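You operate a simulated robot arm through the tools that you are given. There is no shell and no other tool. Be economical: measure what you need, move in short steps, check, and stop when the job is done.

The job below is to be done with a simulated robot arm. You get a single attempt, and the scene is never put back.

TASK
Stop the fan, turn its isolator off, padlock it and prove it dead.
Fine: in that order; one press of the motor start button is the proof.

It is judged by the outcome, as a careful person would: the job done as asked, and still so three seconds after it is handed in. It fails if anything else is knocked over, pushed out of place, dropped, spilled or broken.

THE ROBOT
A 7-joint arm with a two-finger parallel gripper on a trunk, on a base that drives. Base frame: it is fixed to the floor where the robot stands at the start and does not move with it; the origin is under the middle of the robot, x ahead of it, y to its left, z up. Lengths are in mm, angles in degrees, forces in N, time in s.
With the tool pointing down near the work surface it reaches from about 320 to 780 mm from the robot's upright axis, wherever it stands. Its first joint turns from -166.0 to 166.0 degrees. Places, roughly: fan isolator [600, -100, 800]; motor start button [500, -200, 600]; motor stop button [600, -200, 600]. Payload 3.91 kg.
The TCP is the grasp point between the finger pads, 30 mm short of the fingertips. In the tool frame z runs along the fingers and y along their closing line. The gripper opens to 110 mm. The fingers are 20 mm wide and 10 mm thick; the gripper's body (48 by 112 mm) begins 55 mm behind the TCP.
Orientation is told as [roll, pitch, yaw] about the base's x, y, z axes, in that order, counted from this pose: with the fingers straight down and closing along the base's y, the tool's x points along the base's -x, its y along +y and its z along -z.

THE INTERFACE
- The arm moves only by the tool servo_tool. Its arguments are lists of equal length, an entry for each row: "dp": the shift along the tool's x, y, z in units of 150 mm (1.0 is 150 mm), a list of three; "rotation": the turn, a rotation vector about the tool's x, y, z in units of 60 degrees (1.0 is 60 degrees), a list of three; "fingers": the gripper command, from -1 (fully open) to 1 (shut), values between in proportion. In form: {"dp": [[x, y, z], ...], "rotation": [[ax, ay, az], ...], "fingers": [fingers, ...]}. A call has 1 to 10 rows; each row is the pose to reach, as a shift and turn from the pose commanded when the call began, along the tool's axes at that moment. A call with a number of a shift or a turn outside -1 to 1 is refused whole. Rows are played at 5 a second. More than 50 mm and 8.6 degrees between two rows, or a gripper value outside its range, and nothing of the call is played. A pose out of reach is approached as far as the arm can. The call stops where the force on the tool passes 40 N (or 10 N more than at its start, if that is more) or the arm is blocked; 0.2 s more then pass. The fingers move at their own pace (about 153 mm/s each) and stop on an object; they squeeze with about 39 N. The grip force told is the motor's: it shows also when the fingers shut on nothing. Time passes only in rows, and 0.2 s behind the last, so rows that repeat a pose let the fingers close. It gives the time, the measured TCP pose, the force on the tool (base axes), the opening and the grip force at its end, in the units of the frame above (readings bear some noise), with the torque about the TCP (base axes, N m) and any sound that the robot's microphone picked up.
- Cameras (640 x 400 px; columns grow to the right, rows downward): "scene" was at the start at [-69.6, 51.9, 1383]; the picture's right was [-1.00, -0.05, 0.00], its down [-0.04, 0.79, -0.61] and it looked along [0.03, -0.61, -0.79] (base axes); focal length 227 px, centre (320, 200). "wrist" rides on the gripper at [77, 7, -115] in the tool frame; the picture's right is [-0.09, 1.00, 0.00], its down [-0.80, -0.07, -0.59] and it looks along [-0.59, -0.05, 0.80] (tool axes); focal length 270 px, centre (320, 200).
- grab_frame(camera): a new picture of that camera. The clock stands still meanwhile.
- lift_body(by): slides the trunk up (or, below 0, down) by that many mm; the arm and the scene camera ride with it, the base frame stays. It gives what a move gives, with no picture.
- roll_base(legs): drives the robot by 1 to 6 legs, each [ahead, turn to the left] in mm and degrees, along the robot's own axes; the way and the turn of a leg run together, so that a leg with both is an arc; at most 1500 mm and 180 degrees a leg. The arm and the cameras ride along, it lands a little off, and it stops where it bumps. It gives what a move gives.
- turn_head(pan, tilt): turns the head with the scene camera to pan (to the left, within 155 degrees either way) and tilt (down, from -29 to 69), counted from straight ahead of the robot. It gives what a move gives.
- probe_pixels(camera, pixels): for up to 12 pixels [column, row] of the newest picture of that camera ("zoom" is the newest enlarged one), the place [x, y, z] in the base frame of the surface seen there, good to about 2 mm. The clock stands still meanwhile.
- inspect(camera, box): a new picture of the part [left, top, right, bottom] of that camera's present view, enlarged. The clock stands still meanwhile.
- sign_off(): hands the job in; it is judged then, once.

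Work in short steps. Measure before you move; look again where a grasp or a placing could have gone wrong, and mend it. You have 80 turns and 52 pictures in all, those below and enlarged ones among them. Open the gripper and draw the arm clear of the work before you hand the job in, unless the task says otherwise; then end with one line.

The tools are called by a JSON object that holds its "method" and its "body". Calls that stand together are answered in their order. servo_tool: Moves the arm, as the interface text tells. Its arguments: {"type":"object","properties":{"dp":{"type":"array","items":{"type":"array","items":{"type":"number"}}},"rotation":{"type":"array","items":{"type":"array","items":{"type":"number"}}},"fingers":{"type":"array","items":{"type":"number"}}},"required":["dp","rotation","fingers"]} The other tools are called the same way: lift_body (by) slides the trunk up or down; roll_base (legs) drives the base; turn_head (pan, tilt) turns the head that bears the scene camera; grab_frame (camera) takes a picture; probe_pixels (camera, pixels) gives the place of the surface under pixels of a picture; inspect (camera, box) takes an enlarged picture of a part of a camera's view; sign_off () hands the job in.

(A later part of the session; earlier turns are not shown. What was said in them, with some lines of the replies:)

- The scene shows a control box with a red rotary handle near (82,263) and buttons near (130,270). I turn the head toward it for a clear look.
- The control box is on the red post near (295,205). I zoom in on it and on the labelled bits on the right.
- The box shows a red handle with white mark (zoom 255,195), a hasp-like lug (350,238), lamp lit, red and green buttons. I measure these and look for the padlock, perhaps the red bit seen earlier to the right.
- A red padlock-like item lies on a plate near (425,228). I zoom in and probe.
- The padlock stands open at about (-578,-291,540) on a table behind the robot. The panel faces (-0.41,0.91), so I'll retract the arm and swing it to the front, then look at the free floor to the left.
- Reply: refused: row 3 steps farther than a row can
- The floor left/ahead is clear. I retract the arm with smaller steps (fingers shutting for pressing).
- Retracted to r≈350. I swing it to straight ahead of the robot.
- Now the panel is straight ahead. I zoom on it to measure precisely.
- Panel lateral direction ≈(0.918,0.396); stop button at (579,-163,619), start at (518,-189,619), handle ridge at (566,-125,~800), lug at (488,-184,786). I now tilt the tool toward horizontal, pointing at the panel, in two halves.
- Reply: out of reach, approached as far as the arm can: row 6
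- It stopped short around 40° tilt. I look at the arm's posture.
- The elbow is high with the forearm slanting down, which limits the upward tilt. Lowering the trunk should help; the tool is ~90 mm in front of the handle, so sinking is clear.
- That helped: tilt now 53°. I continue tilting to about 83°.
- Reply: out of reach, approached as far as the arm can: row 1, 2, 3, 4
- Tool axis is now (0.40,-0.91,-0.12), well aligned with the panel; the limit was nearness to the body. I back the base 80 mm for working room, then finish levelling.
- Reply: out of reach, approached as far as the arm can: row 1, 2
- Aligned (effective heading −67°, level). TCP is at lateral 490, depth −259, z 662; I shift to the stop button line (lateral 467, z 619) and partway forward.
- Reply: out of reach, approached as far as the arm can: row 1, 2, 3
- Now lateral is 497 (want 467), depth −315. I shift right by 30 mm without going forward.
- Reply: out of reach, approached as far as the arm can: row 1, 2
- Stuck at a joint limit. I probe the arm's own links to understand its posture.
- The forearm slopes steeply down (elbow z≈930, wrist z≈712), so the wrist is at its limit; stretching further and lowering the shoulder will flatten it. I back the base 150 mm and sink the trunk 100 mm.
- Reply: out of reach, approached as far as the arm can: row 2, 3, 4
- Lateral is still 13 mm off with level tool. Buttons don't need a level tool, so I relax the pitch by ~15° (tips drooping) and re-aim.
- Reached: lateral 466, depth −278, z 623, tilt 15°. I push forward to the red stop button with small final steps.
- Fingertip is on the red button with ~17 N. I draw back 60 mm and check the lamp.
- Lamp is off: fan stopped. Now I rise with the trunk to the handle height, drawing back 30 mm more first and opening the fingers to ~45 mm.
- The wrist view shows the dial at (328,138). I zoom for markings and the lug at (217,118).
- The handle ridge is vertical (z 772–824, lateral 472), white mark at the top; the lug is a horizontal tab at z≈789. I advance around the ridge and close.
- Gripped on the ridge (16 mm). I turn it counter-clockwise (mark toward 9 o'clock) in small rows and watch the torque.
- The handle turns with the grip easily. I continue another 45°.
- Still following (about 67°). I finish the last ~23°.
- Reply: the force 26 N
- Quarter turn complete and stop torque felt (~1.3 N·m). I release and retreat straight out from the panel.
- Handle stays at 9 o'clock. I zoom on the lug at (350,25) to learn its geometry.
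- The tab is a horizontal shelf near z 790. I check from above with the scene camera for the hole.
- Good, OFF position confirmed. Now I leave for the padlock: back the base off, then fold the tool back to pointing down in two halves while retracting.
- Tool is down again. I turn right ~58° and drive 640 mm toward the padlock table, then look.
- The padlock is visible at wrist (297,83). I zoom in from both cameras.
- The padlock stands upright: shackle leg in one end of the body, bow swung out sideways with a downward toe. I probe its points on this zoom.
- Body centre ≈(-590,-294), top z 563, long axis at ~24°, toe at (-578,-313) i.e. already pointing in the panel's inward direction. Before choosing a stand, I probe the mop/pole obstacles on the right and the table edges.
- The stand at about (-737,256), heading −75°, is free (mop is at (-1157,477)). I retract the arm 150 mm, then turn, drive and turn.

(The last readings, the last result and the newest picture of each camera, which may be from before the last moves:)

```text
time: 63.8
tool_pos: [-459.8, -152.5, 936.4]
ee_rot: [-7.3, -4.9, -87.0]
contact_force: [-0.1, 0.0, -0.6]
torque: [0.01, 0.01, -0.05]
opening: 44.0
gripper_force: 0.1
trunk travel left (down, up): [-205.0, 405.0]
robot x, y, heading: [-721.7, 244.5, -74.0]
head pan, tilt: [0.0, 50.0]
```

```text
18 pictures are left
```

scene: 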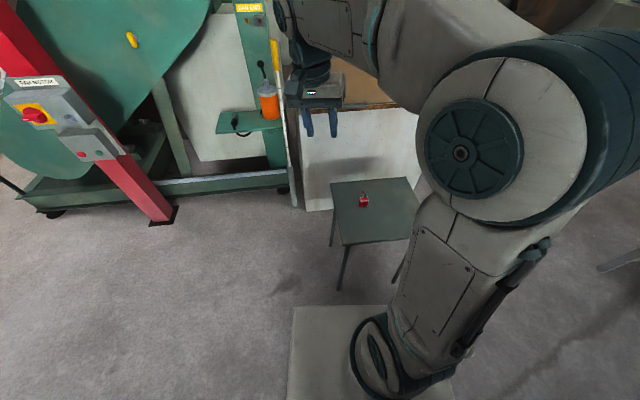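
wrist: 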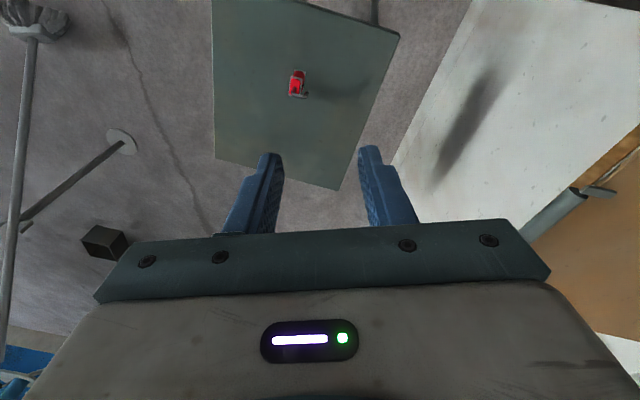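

I orient the tool to yaw −66°, tilt 20° (matching the padlock and later the panel), and move above the padlock.

{"method": "servo_tool", "body": {"dp": [[-0.174, -0.185, 0.1], [-0.348, -0.37, 0.2], [-0.522, -0.555, 0.3], [-0.696, -0.74, 0.4], [-0.87, -0.925, 0.5]], "rotation": [[-0.039, -0.054, -0.065], [-0.078, -0.108, -0.131], [-0.117, -0.162, -0.196], [-0.156, -0.216, -0.262], [-0.195, -0.27, -0.327]], "fingers": [-0.1, -0.1, -0.1, -0.1, -0.1]}}

{"method": "lift_body", "body": {"by": -150}}

```text
time: 65.0
tool_pos: [-597.5, -296.2, 892.0]
ee_rot: [0.0, -20.0, -65.9]
contact_force: [-0.2, -0.1, -0.5]
torque: [0.04, 0.02, 0.02]
opening: 60.3
gripper_force: 0.0
trunk travel left (down, up): [-205.0, 405.0]
robot x, y, heading: [-725.1, 241.8, -74.1]
head pan, tilt: [0.0, 50.0]
```

```text
time: 66.8
tool_pos: [-596.9, -295.5, 743.3]
ee_rot: [0.1, -19.9, -65.9]
contact_force: [0.9, 0.0, -0.9]
torque: [0.0, 0.01, 0.02]
opening: 60.2
gripper_force: 0.1
trunk travel left (down, up): [-55.0, 555.0]
robot x, y, heading: [-724.4, 242.2, -73.9]
head pan, tilt: [0.0, 50.0]
```

Orientation is spot on. One wrist picture to refine the padlock position relative to the fingers.

{"method": "inspect", "body": {"camera": "wrist", "box": [240, 70, 400, 170]}}

```text
4.00 times, centred on (320, 120) of wrist
```

zoom: 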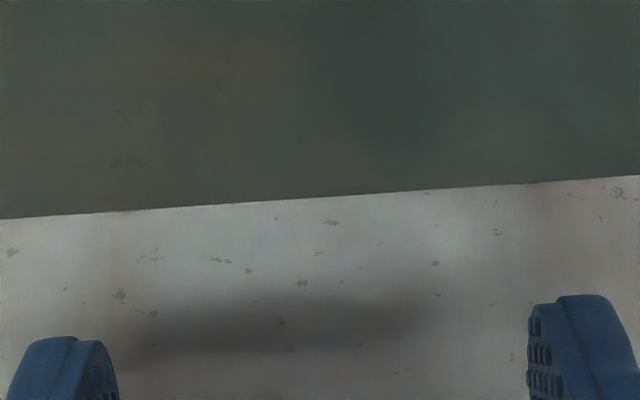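

The padlock is nearer the camera's blind side. I descend to z≈640 at the computed place and look again.

{"method": "servo_tool", "body": {"dp": [[0.084, 0.016, 0.21], [0.168, 0.032, 0.43], [0.251, 0.047, 0.64]], "rotation": [[0, 0, 0], [0, 0, 0], [0, 0, 0]], "fingers": [-0.1, -0.1, -0.1]}}

{"method": "grab_frame", "body": {"camera": "wrist"}}

```text
time: 67.6
tool_pos: [-594.1, -286.4, 641.0]
ee_rot: [0.1, -19.9, -65.9]
contact_force: [0.7, 0.2, 0.6]
torque: [0.01, 0.0, 0.01]
opening: 60.6
gripper_force: 0.0
trunk travel left (down, up): [-55.0, 555.0]
robot x, y, heading: [-724.2, 244.0, -74.0]
head pan, tilt: [0.0, 50.0]
```

```text
16 pictures are left
```

wrist: 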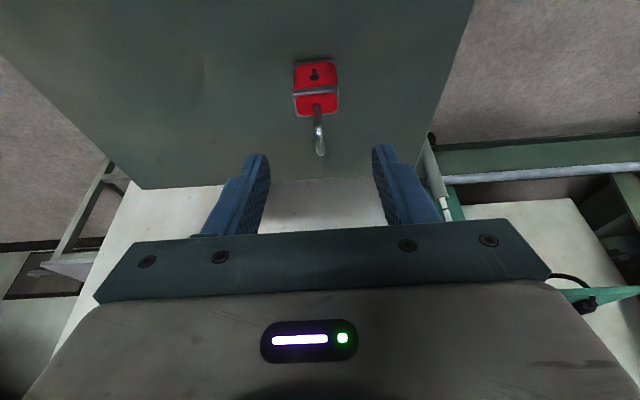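

The padlock is square to the fingers at (316,90). I probe to verify centring.

{"method": "probe_pixels", "body": {"camera": "wrist", "pixels": [[296, 64], [336, 62], [296, 90], [337, 88], [300, 110], [333, 109], [318, 110], [318, 125], [320, 152], [316, 78]]}}

```text
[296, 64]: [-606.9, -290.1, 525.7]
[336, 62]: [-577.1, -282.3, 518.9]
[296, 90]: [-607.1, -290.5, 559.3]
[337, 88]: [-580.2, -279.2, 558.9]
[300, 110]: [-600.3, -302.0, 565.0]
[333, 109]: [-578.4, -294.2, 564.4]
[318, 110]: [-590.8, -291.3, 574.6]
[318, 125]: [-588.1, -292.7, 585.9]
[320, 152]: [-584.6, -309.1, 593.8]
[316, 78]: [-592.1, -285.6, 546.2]
```

Centred within ~1 mm. I descend to z 558 and close.

{"method": "servo_tool", "body": {"dp": [[0.055, 0.007, 0.18], [0.11, 0.007, 0.36], [0.166, 0.007, 0.529], [0.166, 0.007, 0.529], [0.166, 0.007, 0.529]], "rotation": [[0, 0, 0], [0, 0, 0], [0, 0, 0], [0, 0, 0], [0, 0, 0]], "fingers": [-0.1, -0.1, -0.1, 1, 1]}}

```text
time: 68.8
tool_pos: [-590.7, -291.1, 558.6]
ee_rot: [0.1, -20.0, -65.9]
contact_force: [1.2, 0.6, -0.3]
torque: [0.01, 0.02, 0.01]
opening: 31.7
gripper_force: 38.5
trunk travel left (down, up): [-55.0, 555.0]
robot x, y, heading: [-724.1, 244.4, -74.1]
head pan, tilt: [0.0, 50.0]
```

Held at 31.7 mm. I raise it with the trunk and check.

{"method": "lift_body", "body": {"by": 300}}

{"method": "grab_frame", "body": {"camera": "wrist"}}

```text
time: 71.8
tool_pos: [-590.3, -291.1, 857.9]
ee_rot: [0.2, -19.9, -65.9]
contact_force: [1.1, 0.1, -1.2]
torque: [0.01, 0.0, 0.01]
opening: 31.5
gripper_force: 39.1
trunk travel left (down, up): [-355.0, 255.0]
robot x, y, heading: [-725.0, 243.8, -74.2]
head pan, tilt: [0.0, 50.0]
```

```text
15 pictures are left
```

wrist: 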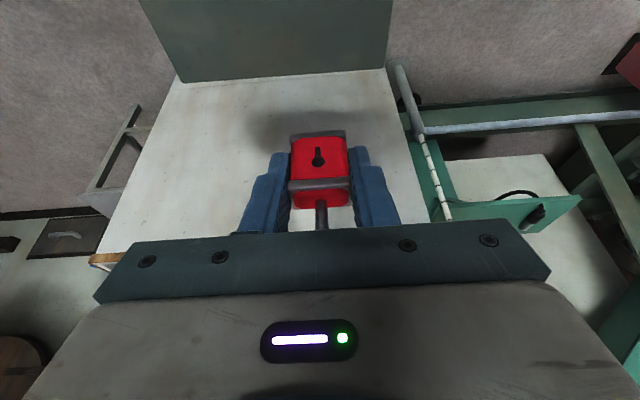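

Secure, with shackle and toe free. I drive back: turn left to heading ~14°, go ~1056 mm, turn right to heading −75°, arriving with the padlock ~120 mm in front of the lug.

{"method": "roll_base", "body": {"legs": [[0, 88], [1056, 0], [0, -88.7]]}}

{"method": "turn_head", "body": {"pan": 8, "tilt": 45}}

{"method": "grab_frame", "body": {"camera": "scene"}}

```text
time: 84.8
tool_pos: [409.6, -78.0, 858.7]
ee_rot: [0.1, -20.0, -70.6]
contact_force: [-0.7, 0.2, -0.2]
torque: [0.01, 0.01, 0.0]
opening: 31.3
gripper_force: 38.6
trunk travel left (down, up): [-355.0, 255.0]
robot x, y, heading: [316.1, 469.5, -78.9]
head pan, tilt: [0.0, 50.0]
```

```text
time: 85.5
tool_pos: [409.1, -77.3, 858.7]
ee_rot: [0.1, -20.1, -70.7]
contact_force: [-0.3, 0.1, -1.2]
torque: [-0.04, 0.0, -0.01]
opening: 31.4
gripper_force: 39.2
trunk travel left (down, up): [-355.0, 255.0]
robot x, y, heading: [319.5, 463.8, -79.0]
head pan, tilt: [8.0, 45.0]
```

```text
14 pictures are left
```

scene: 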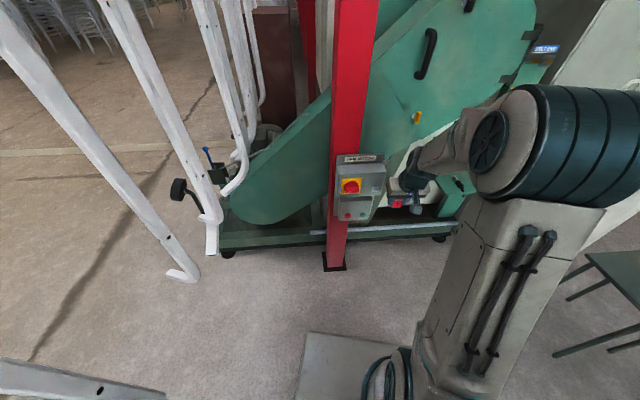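

The panel is in clear sight now. I zoom on the lug (~(375,190)) from this high vantage.

{"method": "inspect", "body": {"camera": "scene", "box": [364, 182, 388, 198]}}

```text
16.00 times, centred on (376, 190) of scene
```

zoom: 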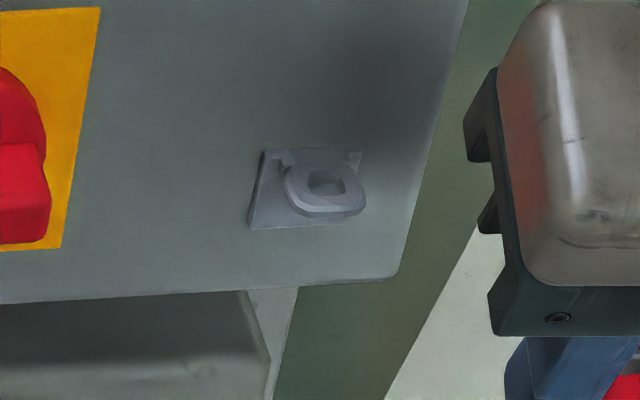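

The horizontal eye with a hole at (325,183) is clear. I probe the ring around it.

{"method": "probe_pixels", "body": {"camera": "zoom", "pixels": [[296, 185], [354, 192], [322, 205], [325, 215], [322, 163], [325, 185], [255, 215], [262, 155], [357, 156], [340, 230], [310, 180], [343, 187]]}}

```text
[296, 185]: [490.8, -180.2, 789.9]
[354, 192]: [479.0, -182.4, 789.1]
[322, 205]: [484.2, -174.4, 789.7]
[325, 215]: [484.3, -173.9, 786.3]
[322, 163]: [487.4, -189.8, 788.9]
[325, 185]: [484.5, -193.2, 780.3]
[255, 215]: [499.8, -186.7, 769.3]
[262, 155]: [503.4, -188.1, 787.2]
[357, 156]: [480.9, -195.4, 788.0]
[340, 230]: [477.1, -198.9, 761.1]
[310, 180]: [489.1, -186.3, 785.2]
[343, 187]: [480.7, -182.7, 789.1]
```

Ring top z≈790, hole centre ≈(485.1,-182.2), hole ~8 mm. I fix the yaw to −66.6° and bring the toe above the hole, still ~80 mm high.

{"method": "servo_tool", "body": {"dp": [[-0.204, 0.076, 0.074], [-0.407, 0.152, 0.148], [-0.611, 0.2287, 0.2225]], "rotation": [[-0.008, 0, -0.021], [-0.016, 0, -0.043], [-0.0234, 0, -0.0642]], "fingers": [1, 1, 1]}}

{"method": "inspect", "body": {"camera": "scene", "box": [350, 155, 414, 205]}}

```text
time: 86.3
tool_pos: [477.0, -156.3, 859.2]
ee_rot: [0.1, -20.0, -66.5]
contact_force: [0.4, -0.3, -0.7]
torque: [0.0, 0.01, 0.0]
opening: 31.3
gripper_force: 38.7
trunk travel left (down, up): [-355.0, 255.0]
robot x, y, heading: [320.9, 465.1, -79.0]
head pan, tilt: [8.0, 45.0]
```

```text
8.00 times, centred on (382, 180) of scene
```

zoom: 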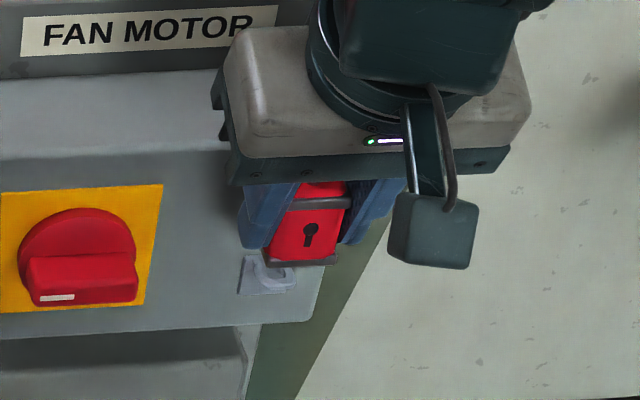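

The padlock sits in front of the eye, level. I probe its front face and the box to verify the padlock's offset to the TCP before lowering.

{"method": "probe_pixels", "body": {"camera": "zoom", "pixels": [[268, 262], [335, 262], [300, 262], [290, 202], [350, 202], [320, 202], [320, 220], [310, 250], [245, 255], [250, 290]]}}

```text
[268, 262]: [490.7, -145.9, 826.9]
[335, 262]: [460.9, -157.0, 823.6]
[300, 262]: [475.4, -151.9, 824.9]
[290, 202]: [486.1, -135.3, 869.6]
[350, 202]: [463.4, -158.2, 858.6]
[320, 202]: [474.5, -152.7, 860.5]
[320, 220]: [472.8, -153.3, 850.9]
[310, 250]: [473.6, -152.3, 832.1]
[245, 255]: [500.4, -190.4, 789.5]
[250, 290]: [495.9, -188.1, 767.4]
```

Offsets confirmed (toe ≈ 27 mm ahead of TCP). I shift −4 mm laterally and lower until the toe is ~10 mm above the ring.

{"method": "servo_tool", "body": {"dp": [[0.08, -0.028, 0.225], [0.164, -0.028, 0.451], [0.164, -0.028, 0.451]], "rotation": [[0, 0, 0], [0, 0, 0], [0, 0, 0]], "fingers": [1, 1, 1]}}

{"method": "inspect", "body": {"camera": "wrist", "box": [230, 80, 410, 240]}}

```text
time: 87.1
tool_pos: [470.9, -158.5, 786.6]
ee_rot: [0.1, -19.9, -66.6]
contact_force: [-0.1, -0.7, -1.5]
torque: [0.01, -0.01, 0.01]
opening: 31.3
gripper_force: 39.1
trunk travel left (down, up): [-355.0, 255.0]
robot x, y, heading: [321.3, 466.9, -78.9]
head pan, tilt: [8.0, 45.0]
```

```text
2.50 times, centred on (320, 160) of wrist
```

zoom: 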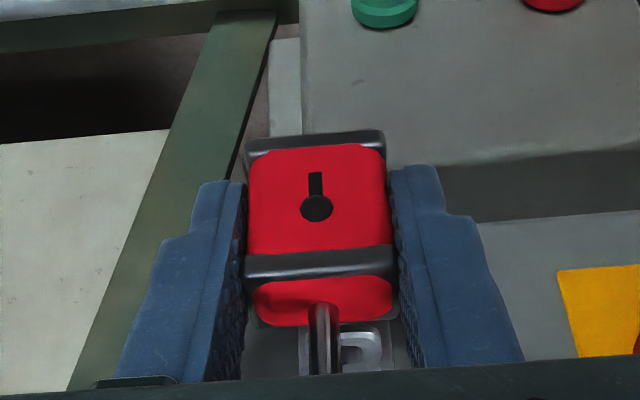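

The wrist view shows the leg with the ring just behind it, slightly to its right. I zoom tightly there to compare toe and hole.

{"method": "inspect", "body": {"camera": "wrist", "box": [304, 196, 360, 231]}}

```text
11.43 times, centred on (332, 214) of wrist
```

zoom: 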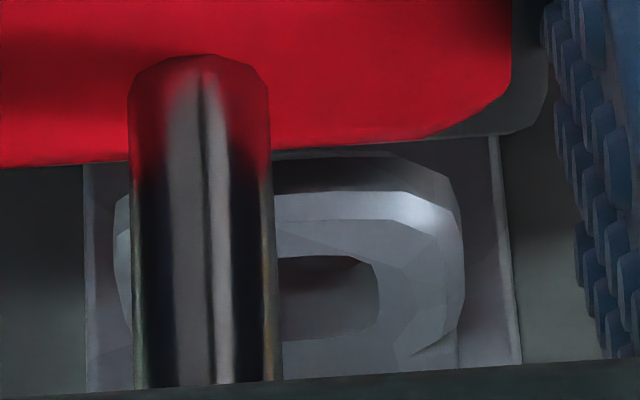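

Ring centre is 3.1 mm to the right (+u) of the leg; the leg is 6 mm thick and the hole ~9 mm. I shift by that, +1.3 mm inward, and lower 14 mm, watching force.

{"method": "servo_tool", "body": {"dp": [[-0.008, 0.0193, 0.003], [0.008, 0.0193, 0.047], [0.0148, 0.0193, 0.0657], [0.0194, 0.0193, 0.078], [0.0239, 0.0193, 0.091]], "rotation": [[0, 0, 0], [0, 0, 0], [0, 0, 0], [0, 0, 0], [0, 0, 0]], "fingers": [1, 1, 1, 1, 1]}}

{"method": "inspect", "body": {"camera": "wrist", "box": [304, 196, 360, 231]}}

```text
time: 88.3
tool_pos: [475.0, -159.2, 773.8]
ee_rot: [0.2, -20.0, -66.5]
contact_force: [-0.1, 0.2, -1.2]
torque: [0.01, -0.02, 0.04]
opening: 31.3
gripper_force: 39.3
trunk travel left (down, up): [-355.0, 255.0]
robot x, y, heading: [316.5, 469.0, -79.0]
head pan, tilt: [8.0, 45.0]
```

```text
11.43 times, centred on (332, 214) of wrist
```

zoom: 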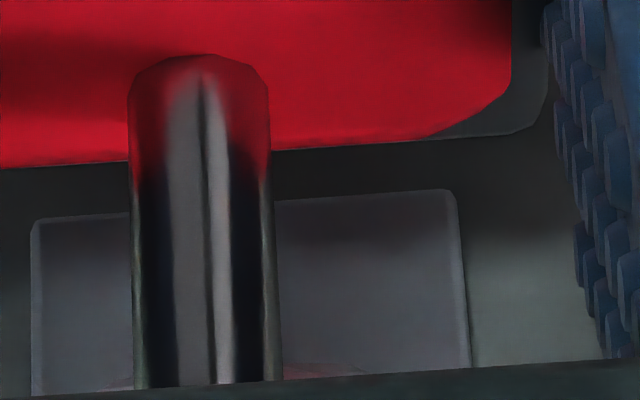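

No contact; the toe should be entering the hole. I lower 9 mm more in small steps.

{"method": "servo_tool", "body": {"dp": [[0.0057, 0, 0.0157], [0.0114, 0, 0.0313], [0.016, 0, 0.0439], [0.0205, 0, 0.0564]], "rotation": [[0, 0, 0], [0, 0, 0], [0, 0, 0], [0, 0, 0]], "fingers": [1, 1, 1, 1]}}

{"method": "inspect", "body": {"camera": "scene", "box": [350, 165, 414, 205]}}

```text
time: 89.3
tool_pos: [473.5, -159.9, 762.5]
ee_rot: [0.0, -20.0, -66.5]
contact_force: [-0.7, 0.1, -0.1]
torque: [-0.01, -0.01, 0.01]
opening: 31.4
gripper_force: 39.2
trunk travel left (down, up): [-355.0, 255.0]
robot x, y, heading: [320.9, 465.5, -78.9]
head pan, tilt: [8.0, 45.0]
```

```text
10.00 times, centred on (382, 185) of scene
```

zoom: 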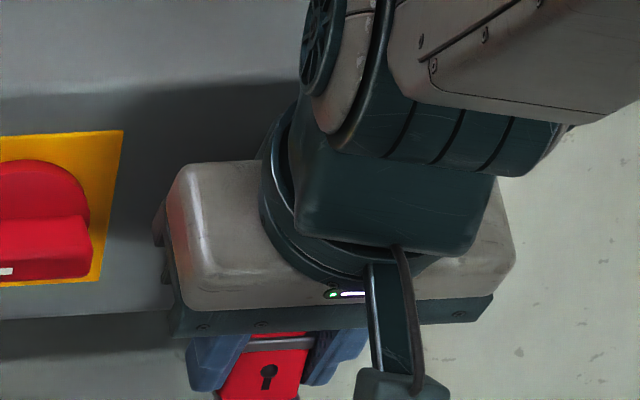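

No contact yet; bow underside should be nearly on the ring. I lower a few more mm gently to feel the ring under the bow and listen for a click.

{"method": "servo_tool", "body": {"dp": [[0.0034, 0, 0.0094], [0.0068, 0, 0.0188], [0.0103, 0, 0.0282], [0.0137, 0, 0.0376]], "rotation": [[0, 0, 0], [0, 0, 0], [0, 0, 0], [0, 0, 0]], "fingers": [1, 1, 1, 1]}}

```text
time: 90.3
tool_pos: [473.8, -161.2, 760.3]
ee_rot: [0.0, -20.3, -66.5]
contact_force: [-1.5, 2.2, 13.7]
torque: [-0.27, -0.09, 0.0]
opening: 31.4
gripper_force: 38.6
trunk travel left (down, up): [-355.0, 255.0]
robot x, y, heading: [318.9, 466.9, -78.6]
head pan, tilt: [8.0, 45.0]
```

Contact of ~14 N: the bow rests on the ring with the toe through. I press slightly harder (to ~25–30 N) in case the lock snaps home, listening for a sound.

{"method": "servo_tool", "body": {"dp": [[0.0046, 0, 0.0125], [0.008, 0, 0.022], [0.008, 0, 0.022]], "rotation": [[0, 0, 0], [0, 0, 0], [0, 0, 0]], "fingers": [1, 1, 1]}}

{"method": "grab_frame", "body": {"camera": "wrist"}}

```text
time: 91.1
tool_pos: [473.4, -161.1, 758.5]
ee_rot: [0.0, -20.5, -66.4]
contact_force: [3.9, -9.9, 38.9]
torque: [-0.44, -0.2, -0.01]
opening: 31.6
gripper_force: 38.9
trunk travel left (down, up): [-355.0, 255.0]
robot x, y, heading: [319.0, 466.2, -79.0]
head pan, tilt: [8.0, 45.0]
```

```text
7 pictures are left
```

wrist: 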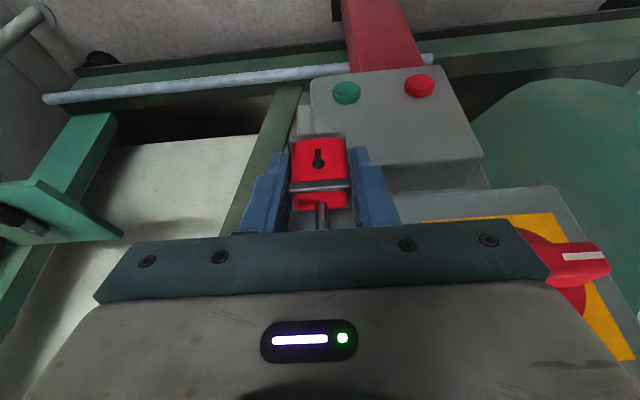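

No snap heard at 39 N. I ease up 2.5 mm and pull 4 mm outward to verify that the toe is truly captured in the hole.

{"method": "servo_tool", "body": {"dp": [[-0.0115, 0, -0.0314], [0.001, 0, -0.036], [0.0136, 0, -0.0405]], "rotation": [[0, 0, 0], [0, 0, 0], [0, 0, 0]], "fingers": [1, 1, 1]}}

```text
time: 91.9
tool_pos: [472.2, -158.3, 760.5]
ee_rot: [0.1, -20.3, -66.4]
contact_force: [6.5, -26.4, 13.4]
torque: [0.43, 0.08, -0.06]
opening: 31.3
gripper_force: 39.1
trunk travel left (down, up): [-355.0, 255.0]
robot x, y, heading: [319.3, 467.4, -78.8]
head pan, tilt: [8.0, 45.0]
```

Captured: 27 N holds it. I relax inward, then test whether the body swivels on the shackle with a small 8° yaw turn.

{"method": "servo_tool", "body": {"dp": [[-0.025, 0, 0.009], [-0.03, 0, -0.004], [-0.03, 0, -0.004]], "rotation": [[0, 0, 0], [0, 0, 0], [0, 0, 0]], "fingers": [1, 1, 1]}}

{"method": "servo_tool", "body": {"dp": [[0, 0, 0], [0, 0, 0]], "rotation": [[-0.0228, 0, -0.0625], [-0.0456, 0, -0.125]], "fingers": [1, 1]}}

```text
time: 92.7
tool_pos: [473.4, -157.3, 759.9]
ee_rot: [0.3, -19.8, -66.6]
contact_force: [-3.1, -0.2, 1.9]
torque: [-0.08, -0.13, -0.06]
opening: 31.4
gripper_force: 39.0
trunk travel left (down, up): [-355.0, 255.0]
robot x, y, heading: [321.3, 469.2, -79.0]
head pan, tilt: [8.0, 45.0]
```

```text
time: 93.3
tool_pos: [472.9, -158.1, 759.8]
ee_rot: [0.2, -19.6, -58.6]
contact_force: [-8.6, 6.0, -7.2]
torque: [-0.07, -0.19, -0.26]
opening: 31.5
gripper_force: 39.6
trunk travel left (down, up): [-355.0, 255.0]
robot x, y, heading: [318.1, 466.2, -78.8]
head pan, tilt: [8.0, 45.0]
```

The shackle is rigid (10 N at 8°). I undo the turn, let the bow rest on the ring, then release gently.

{"method": "servo_tool", "body": {"dp": [[0, 0, 0], [0, 0, 0], [0.0023, 0, 0.0063]], "rotation": [[0.0228, 0, 0.0625], [0.0456, 0, 0.125], [0.0456, 0, 0.125]], "fingers": [1, 1, 1]}}

{"method": "inspect", "body": {"camera": "wrist", "box": [270, 120, 370, 235]}}

```text
time: 94.1
tool_pos: [475.0, -158.2, 760.7]
ee_rot: [0.1, -20.0, -66.5]
contact_force: [-2.8, 3.5, -1.2]
torque: [-0.09, -0.07, 0.0]
opening: 31.4
gripper_force: 39.4
trunk travel left (down, up): [-355.0, 255.0]
robot x, y, heading: [321.0, 464.7, -78.9]
head pan, tilt: [8.0, 45.0]
```

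```text
3.48 times, centred on (320, 178) of wrist
```

zoom: 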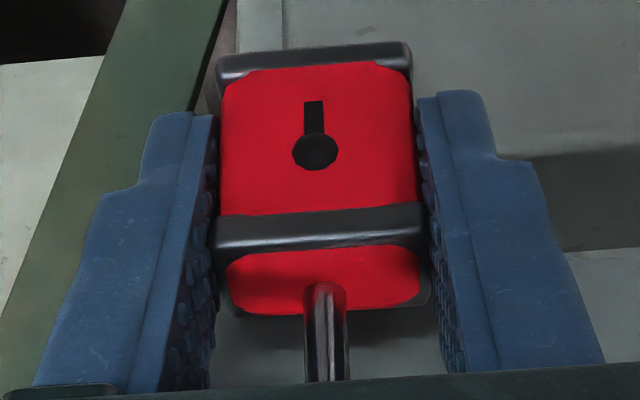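

Padlock unchanged in grip. I open to ~45 mm slowly and look.

{"method": "servo_tool", "body": {"dp": [[0, 0, 0], [0, 0, 0], [0, 0, 0]], "rotation": [[0, 0, 0], [0, 0, 0], [0, 0, 0]], "fingers": [0.35, 0.25, 0.15]}}

{"method": "inspect", "body": {"camera": "wrist", "box": [270, 120, 370, 235]}}

```text
time: 94.9
tool_pos: [474.2, -159.5, 759.6]
ee_rot: [0.1, -20.0, -66.5]
contact_force: [-0.5, -0.5, 0.3]
torque: [-0.01, 0.01, -0.01]
opening: 46.7
gripper_force: 0.0
trunk travel left (down, up): [-355.0, 255.0]
robot x, y, heading: [317.5, 468.9, -78.7]
head pan, tilt: [8.0, 45.0]
```

```text
3.48 times, centred on (320, 178) of wrist
```

zoom: 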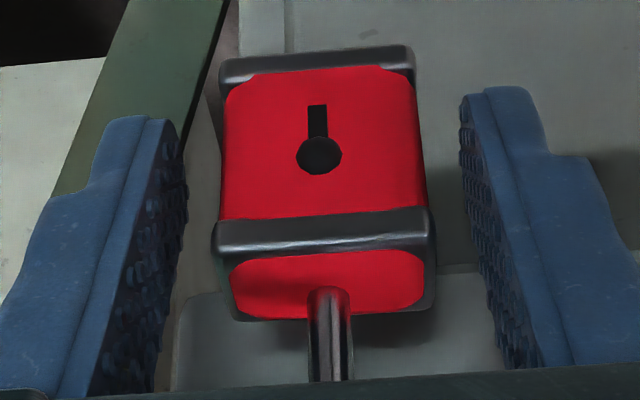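

It hangs on the eye. I withdraw along the tool axis and then back, and look from the scene camera.

{"method": "servo_tool", "body": {"dp": [[0, 0, -0.3], [0, 0, -0.6], [0.25, 0, -0.75], [0.5, 0, -0.9], [0.8, 0, -1.0]], "rotation": [[0, 0, 0], [0, 0, 0], [0, 0, 0], [0, 0, 0], [0, 0, 0]], "fingers": [0.15, 0.15, 0.15, 0.15, 0.15]}}

{"method": "inspect", "body": {"camera": "scene", "box": [358, 178, 398, 208]}}

```text
time: 96.1
tool_pos: [409.1, -5.7, 861.2]
ee_rot: [0.1, -20.1, -66.5]
contact_force: [0.4, 0.5, -0.1]
torque: [0.03, -0.01, 0.07]
opening: 46.6
gripper_force: 0.1
trunk travel left (down, up): [-355.0, 255.0]
robot x, y, heading: [320.3, 465.1, -79.0]
head pan, tilt: [8.0, 45.0]
```

```text
13.33 times, centred on (378, 193) of scene
```

zoom: 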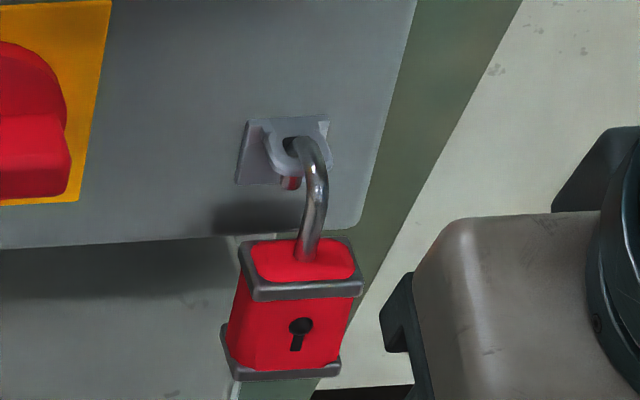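

The toe is through the eye and the padlock hangs properly. I want to try closing the shackle by squeezing bow and body together with vertical fingers, so I reposition the base for horizontal work (also for the start button).

{"method": "roll_base", "body": {"legs": [[0, 47], [-226, 0], [0, -34]]}}

{"method": "servo_tool", "body": {"dp": [[0, 0, 0], [0, 0, 0], [0, 0, 0], [0, 0, 0], [0, 0, 0], [0, 0, 0], [0, 0, 0]], "rotation": [[0.0647, -0.0647, -0.0924], [0.129, -0.129, -0.185], [0.194, -0.194, -0.277], [0.259, -0.259, -0.37], [0.323, -0.323, -0.462], [0.388, -0.388, -0.555], [0.453, -0.453, -0.647]], "fingers": [-1, -1, -1, -1, -1, -1, -1]}}

```text
time: 101.6
tool_pos: [322.5, 144.8, 860.6]
ee_rot: [0.1, -20.0, -53.4]
contact_force: [0.3, 0.6, 0.5]
torque: [0.01, 0.04, -0.01]
opening: 46.7
gripper_force: 0.1
trunk travel left (down, up): [-355.0, 255.0]
robot x, y, heading: [126.0, 592.6, -65.6]
head pan, tilt: [8.0, 45.0]
```

```text
time: 103.2
tool_pos: [334.3, 126.6, 867.8]
ee_rot: [-51.0, -28.3, -2.2]
contact_force: [0.6, -0.2, -0.3]
torque: [-0.02, 0.0, 0.02]
opening: 110.0
gripper_force: 0.2
out of reach, approached as far as the arm can: row 4, 6, 7
trunk travel left (down, up): [-355.0, 255.0]
robot x, y, heading: [126.9, 587.2, -66.0]
head pan, tilt: [8.0, 45.0]
```

Partly out of reach because it's close to the body. I finish the rotation while moving 170 mm toward the panel.

{"method": "servo_tool", "body": {"dp": [[-0.062, -0.066, 0.134], [-0.123, -0.132, 0.269], [-0.185, -0.198, 0.403], [-0.246, -0.265, 0.538], [-0.308, -0.331, 0.672], [-0.369, -0.397, 0.807], [-0.431, -0.463, 0.941]], "rotation": [[0.0746, -0.0346, -0.0836], [0.149, -0.069, -0.167], [0.224, -0.104, -0.251], [0.298, -0.138, -0.334], [0.373, -0.173, -0.418], [0.447, -0.207, -0.501], [0.522, -0.242, -0.585]], "fingers": [-1, -1, -1, -1, -1, -1, -1]}}

```text
time: 104.8
tool_pos: [399.7, -30.7, 864.8]
ee_rot: [-90.1, -0.1, 23.2]
contact_force: [-0.2, 0.6, -1.2]
torque: [-0.02, 0.02, 0.0]
opening: 110.0
gripper_force: 0.0
trunk travel left (down, up): [-355.0, 255.0]
robot x, y, heading: [126.5, 590.1, -66.0]
head pan, tilt: [8.0, 45.0]
```

Perfectly level now. I lower the trunk to centre on the padlock (z≈758), shift sideways 18 mm and approach partway, then look.

{"method": "lift_body", "body": {"by": -107}}

{"method": "servo_tool", "body": {"dp": [[-0.06, 0, 0.2], [-0.12, 0, 0.4]], "rotation": [[0, 0, 0], [0, 0, 0]], "fingers": [-1, -1]}}

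{"method": "grab_frame", "body": {"camera": "wrist"}}

```text
time: 106.2
tool_pos: [398.6, -30.7, 758.6]
ee_rot: [-89.9, 0.0, 23.2]
contact_force: [0.4, 0.5, 0.2]
torque: [0.0, -0.01, 0.03]
opening: 110.2
gripper_force: 0.0
trunk travel left (down, up): [-248.0, 362.0]
robot x, y, heading: [129.0, 586.6, -65.6]
head pan, tilt: [8.0, 45.0]
```

```text
time: 106.8
tool_pos: [436.8, -77.2, 757.7]
ee_rot: [-90.1, -0.2, 23.2]
contact_force: [-0.1, 0.7, -0.1]
torque: [0.0, 0.0, -0.04]
opening: 109.8
gripper_force: 0.1
trunk travel left (down, up): [-248.0, 362.0]
robot x, y, heading: [126.8, 586.0, -65.6]
head pan, tilt: [8.0, 45.0]
```

```text
3 pictures are left
```

wrist: 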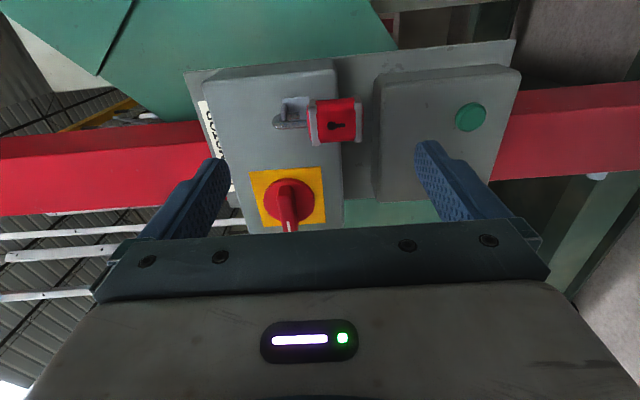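

I probe the hanging padlock's extents: bow at (278,122), body ends near (312,120)/(358,120).

{"method": "probe_pixels", "body": {"camera": "wrist", "pixels": [[278, 123], [285, 122], [300, 123], [313, 105], [316, 138], [335, 122], [356, 103], [358, 136], [470, 117], [455, 117], [500, 110], [290, 105]]}}

```text
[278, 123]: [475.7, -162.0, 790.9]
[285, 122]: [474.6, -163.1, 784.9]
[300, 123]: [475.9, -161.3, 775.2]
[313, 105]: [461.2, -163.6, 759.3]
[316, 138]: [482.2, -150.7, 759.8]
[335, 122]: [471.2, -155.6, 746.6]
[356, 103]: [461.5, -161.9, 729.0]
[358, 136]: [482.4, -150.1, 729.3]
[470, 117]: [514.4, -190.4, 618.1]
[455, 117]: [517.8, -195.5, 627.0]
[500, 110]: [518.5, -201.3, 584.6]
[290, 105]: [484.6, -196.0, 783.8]
```

Padlock spans z≈721–795, lateral 372. I advance so the fingers straddle it vertically and squeeze, listening for a click.

{"method": "servo_tool", "body": {"dp": [[-0.007, 0, 0.26], [-0.013, 0, 0.52], [-0.013, 0, 0.52], [-0.013, 0, 0.52], [-0.013, 0, 0.52]], "rotation": [[0, 0, 0], [0, 0, 0], [0, 0, 0], [0, 0, 0], [0, 0, 0]], "fingers": [-1, -1, -0.5, -0.2, 0.2]}}

```text
time: 108.0
tool_pos: [471.0, -148.0, 758.8]
ee_rot: [-90.2, -0.1, 23.4]
contact_force: [1.8, -3.0, 2.9]
torque: [0.01, -0.03, -0.02]
opening: 73.0
gripper_force: 39.1
trunk travel left (down, up): [-248.0, 362.0]
robot x, y, heading: [127.2, 588.4, -65.7]
head pan, tilt: [8.0, 45.0]
```

Squeezing at 73 mm, full force, no movement yet. I hold the squeeze a moment more.

{"method": "servo_tool", "body": {"dp": [[0, 0, 0], [0, 0, 0], [0, 0, 0], [0, 0, 0], [0, 0, 0]], "rotation": [[0, 0, 0], [0, 0, 0], [0, 0, 0], [0, 0, 0], [0, 0, 0]], "fingers": [1, 1, 1, 1, 1]}}

```text
time: 109.2
tool_pos: [471.2, -145.5, 759.0]
ee_rot: [-90.0, 0.0, 23.2]
contact_force: [4.5, -4.7, 6.1]
torque: [-0.02, 0.04, 0.07]
opening: 73.1
gripper_force: 39.0
trunk travel left (down, up): [-248.0, 362.0]
robot x, y, heading: [128.7, 587.2, -65.6]
head pan, tilt: [8.0, 45.0]
```

The shackle is rigid, so hanging through the eye is its locked state. I release, back out 105 mm, sidestep to the start button line (lateral 400), close the fingers and lower the trunk to z≈619.

{"method": "servo_tool", "body": {"dp": [[0, 0, 0], [0, 0, 0], [0, 0, -0.25], [0, 0, -0.5], [0, 0, -0.7], [-0.171, 0, -0.7], [-0.171, 0, -0.7]], "rotation": [[0, 0, 0], [0, 0, 0], [0, 0, 0], [0, 0, 0], [0, 0, 0], [0, 0, 0], [0, 0, 0]], "fingers": [-0.7, -1, -1, -1, -1, 1, 1]}}

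{"method": "lift_body", "body": {"by": -140}}

{"method": "grab_frame", "body": {"camera": "wrist"}}

```text
time: 110.8
tool_pos: [453.4, -42.5, 761.2]
ee_rot: [-89.9, -0.1, 23.2]
contact_force: [-0.5, 0.6, -0.3]
torque: [-0.04, 0.01, -0.01]
opening: 0.0
gripper_force: 37.8
trunk travel left (down, up): [-248.0, 362.0]
robot x, y, heading: [125.9, 585.9, -65.7]
head pan, tilt: [8.0, 45.0]
```

```text
time: 112.4
tool_pos: [453.2, -43.1, 622.1]
ee_rot: [-89.9, 0.0, 23.2]
contact_force: [-0.4, 0.1, 0.1]
torque: [-0.03, 0.03, 0.02]
opening: 0.1
gripper_force: 38.4
trunk travel left (down, up): [-108.0, 502.0]
robot x, y, heading: [127.7, 586.5, -65.5]
head pan, tilt: [8.0, 45.0]
```

```text
2 pictures are left
```

wrist: 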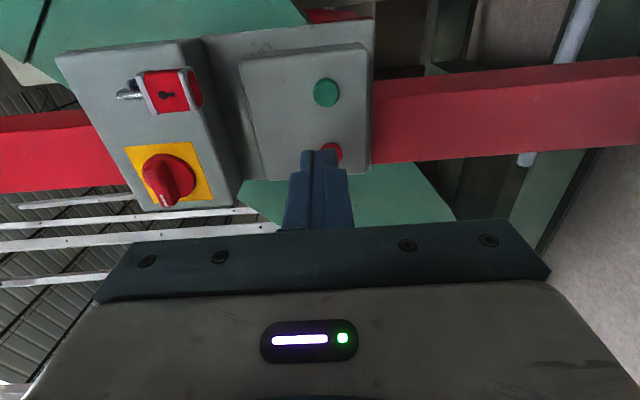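

Padlock still hangs, handle at OFF. I probe the green button for the final aim.

{"method": "probe_pixels", "body": {"camera": "wrist", "pixels": [[326, 92], [318, 92], [335, 92], [326, 82], [326, 102], [280, 120]]}}

```text
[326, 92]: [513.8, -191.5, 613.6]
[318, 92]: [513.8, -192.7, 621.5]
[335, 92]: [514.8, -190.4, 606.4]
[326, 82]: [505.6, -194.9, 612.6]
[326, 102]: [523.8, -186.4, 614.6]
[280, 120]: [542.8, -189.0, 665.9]
```

Button centre ≈ lateral 397, z 616, face depth −379. I press once with small final steps, about 7 mm in.

{"method": "servo_tool", "body": {"dp": [[0.01, 0.033, 0.28], [0.01, 0.033, 0.56], [0.01, 0.033, 0.8], [0.01, 0.033, 0.867], [0.01, 0.033, 0.893], [0.01, 0.033, 0.915]], "rotation": [[0, 0, 0], [0, 0, 0], [0, 0, 0], [0, 0, 0], [0, 0, 0], [0, 0, 0]], "fingers": [1, 1, 1, 1, 1, 1]}}

```text
time: 113.8
tool_pos: [505.3, -170.1, 618.0]
ee_rot: [-90.0, 0.0, 23.2]
contact_force: [-2.4, 3.6, 1.6]
torque: [-0.06, -0.03, -0.01]
opening: 0.2
gripper_force: 37.7
trunk travel left (down, up): [-108.0, 502.0]
robot x, y, heading: [128.3, 585.9, -65.8]
head pan, tilt: [8.0, 45.0]
```

Only ~4 N so far; I continue the same press a little deeper, without releasing, to match the ~17 N of the stop button.

{"method": "servo_tool", "body": {"dp": [[0, 0, 0.01], [0, 0, 0.02], [0, 0, 0.027]], "rotation": [[0, 0, 0], [0, 0, 0], [0, 0, 0]], "fingers": [1, 1, 1]}}

```text
time: 114.6
tool_pos: [506.7, -172.0, 617.1]
ee_rot: [-90.0, 0.0, 23.1]
contact_force: [-10.6, 18.5, 0.6]
torque: [-0.04, 0.03, 0.04]
opening: 0.5
gripper_force: 37.9
trunk travel left (down, up): [-108.0, 502.0]
robot x, y, heading: [130.4, 585.2, -66.2]
head pan, tilt: [8.0, 45.0]
```

21 N: fully pressed. I retreat 130 mm straight out, open the gripper, and check the lamp, handle and padlock.

{"method": "servo_tool", "body": {"dp": [[0, 0, -0.25], [0, 0, -0.5], [0, 0, -0.75], [0, 0, -0.95], [0, 0, -0.95]], "rotation": [[0, 0, 0], [0, 0, 0], [0, 0, 0], [0, 0, 0], [0, 0, 0]], "fingers": [1, 1, 1, 0, -0.5]}}

{"method": "roll_base", "body": {"legs": [[-200, 0]]}}

{"method": "grab_frame", "body": {"camera": "wrist"}}

```text
time: 115.8
tool_pos: [452.4, -43.4, 615.5]
ee_rot: [-90.0, -0.1, 23.1]
contact_force: [-0.2, -0.8, -0.4]
torque: [0.01, 0.0, 0.01]
opening: 82.5
gripper_force: 0.1
trunk travel left (down, up): [-108.0, 502.0]
robot x, y, heading: [131.1, 584.6, -65.8]
head pan, tilt: [8.0, 45.0]
```

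```text
time: 117.4
tool_pos: [367.2, 142.8, 615.3]
ee_rot: [-89.9, -0.2, 23.2]
contact_force: [0.4, -0.9, -0.5]
torque: [-0.04, 0.01, 0.02]
opening: 82.7
gripper_force: 0.2
trunk travel left (down, up): [-108.0, 502.0]
robot x, y, heading: [47.4, 770.7, -65.3]
head pan, tilt: [8.0, 45.0]
```

```text
1 pictures are left
```

wrist: 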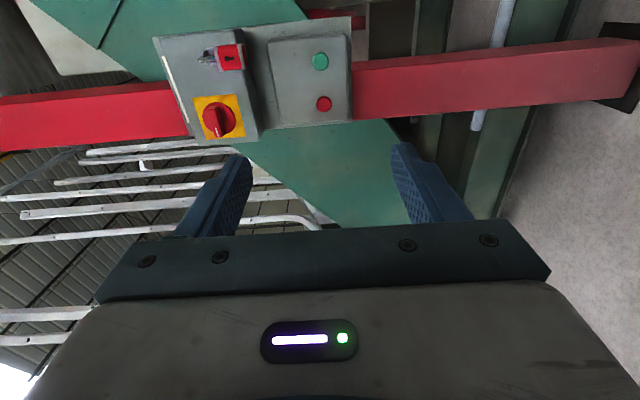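

The lamp stays dark after the start press, the handle is at OFF, the padlock hangs through the eye, and the arm is open and clear. I hand in.

{"method": "sign_off", "body": {}}

```text
The job is handed in.
```

The fan is stopped, its isolator is turned to OFF and the padlock hangs through the isolator's eye; one press of start left the lamp dark. The shackle did not click or move when pressed down or squeezed shut, so the padlock is hooked through the eye but I could not confirm it is locked.
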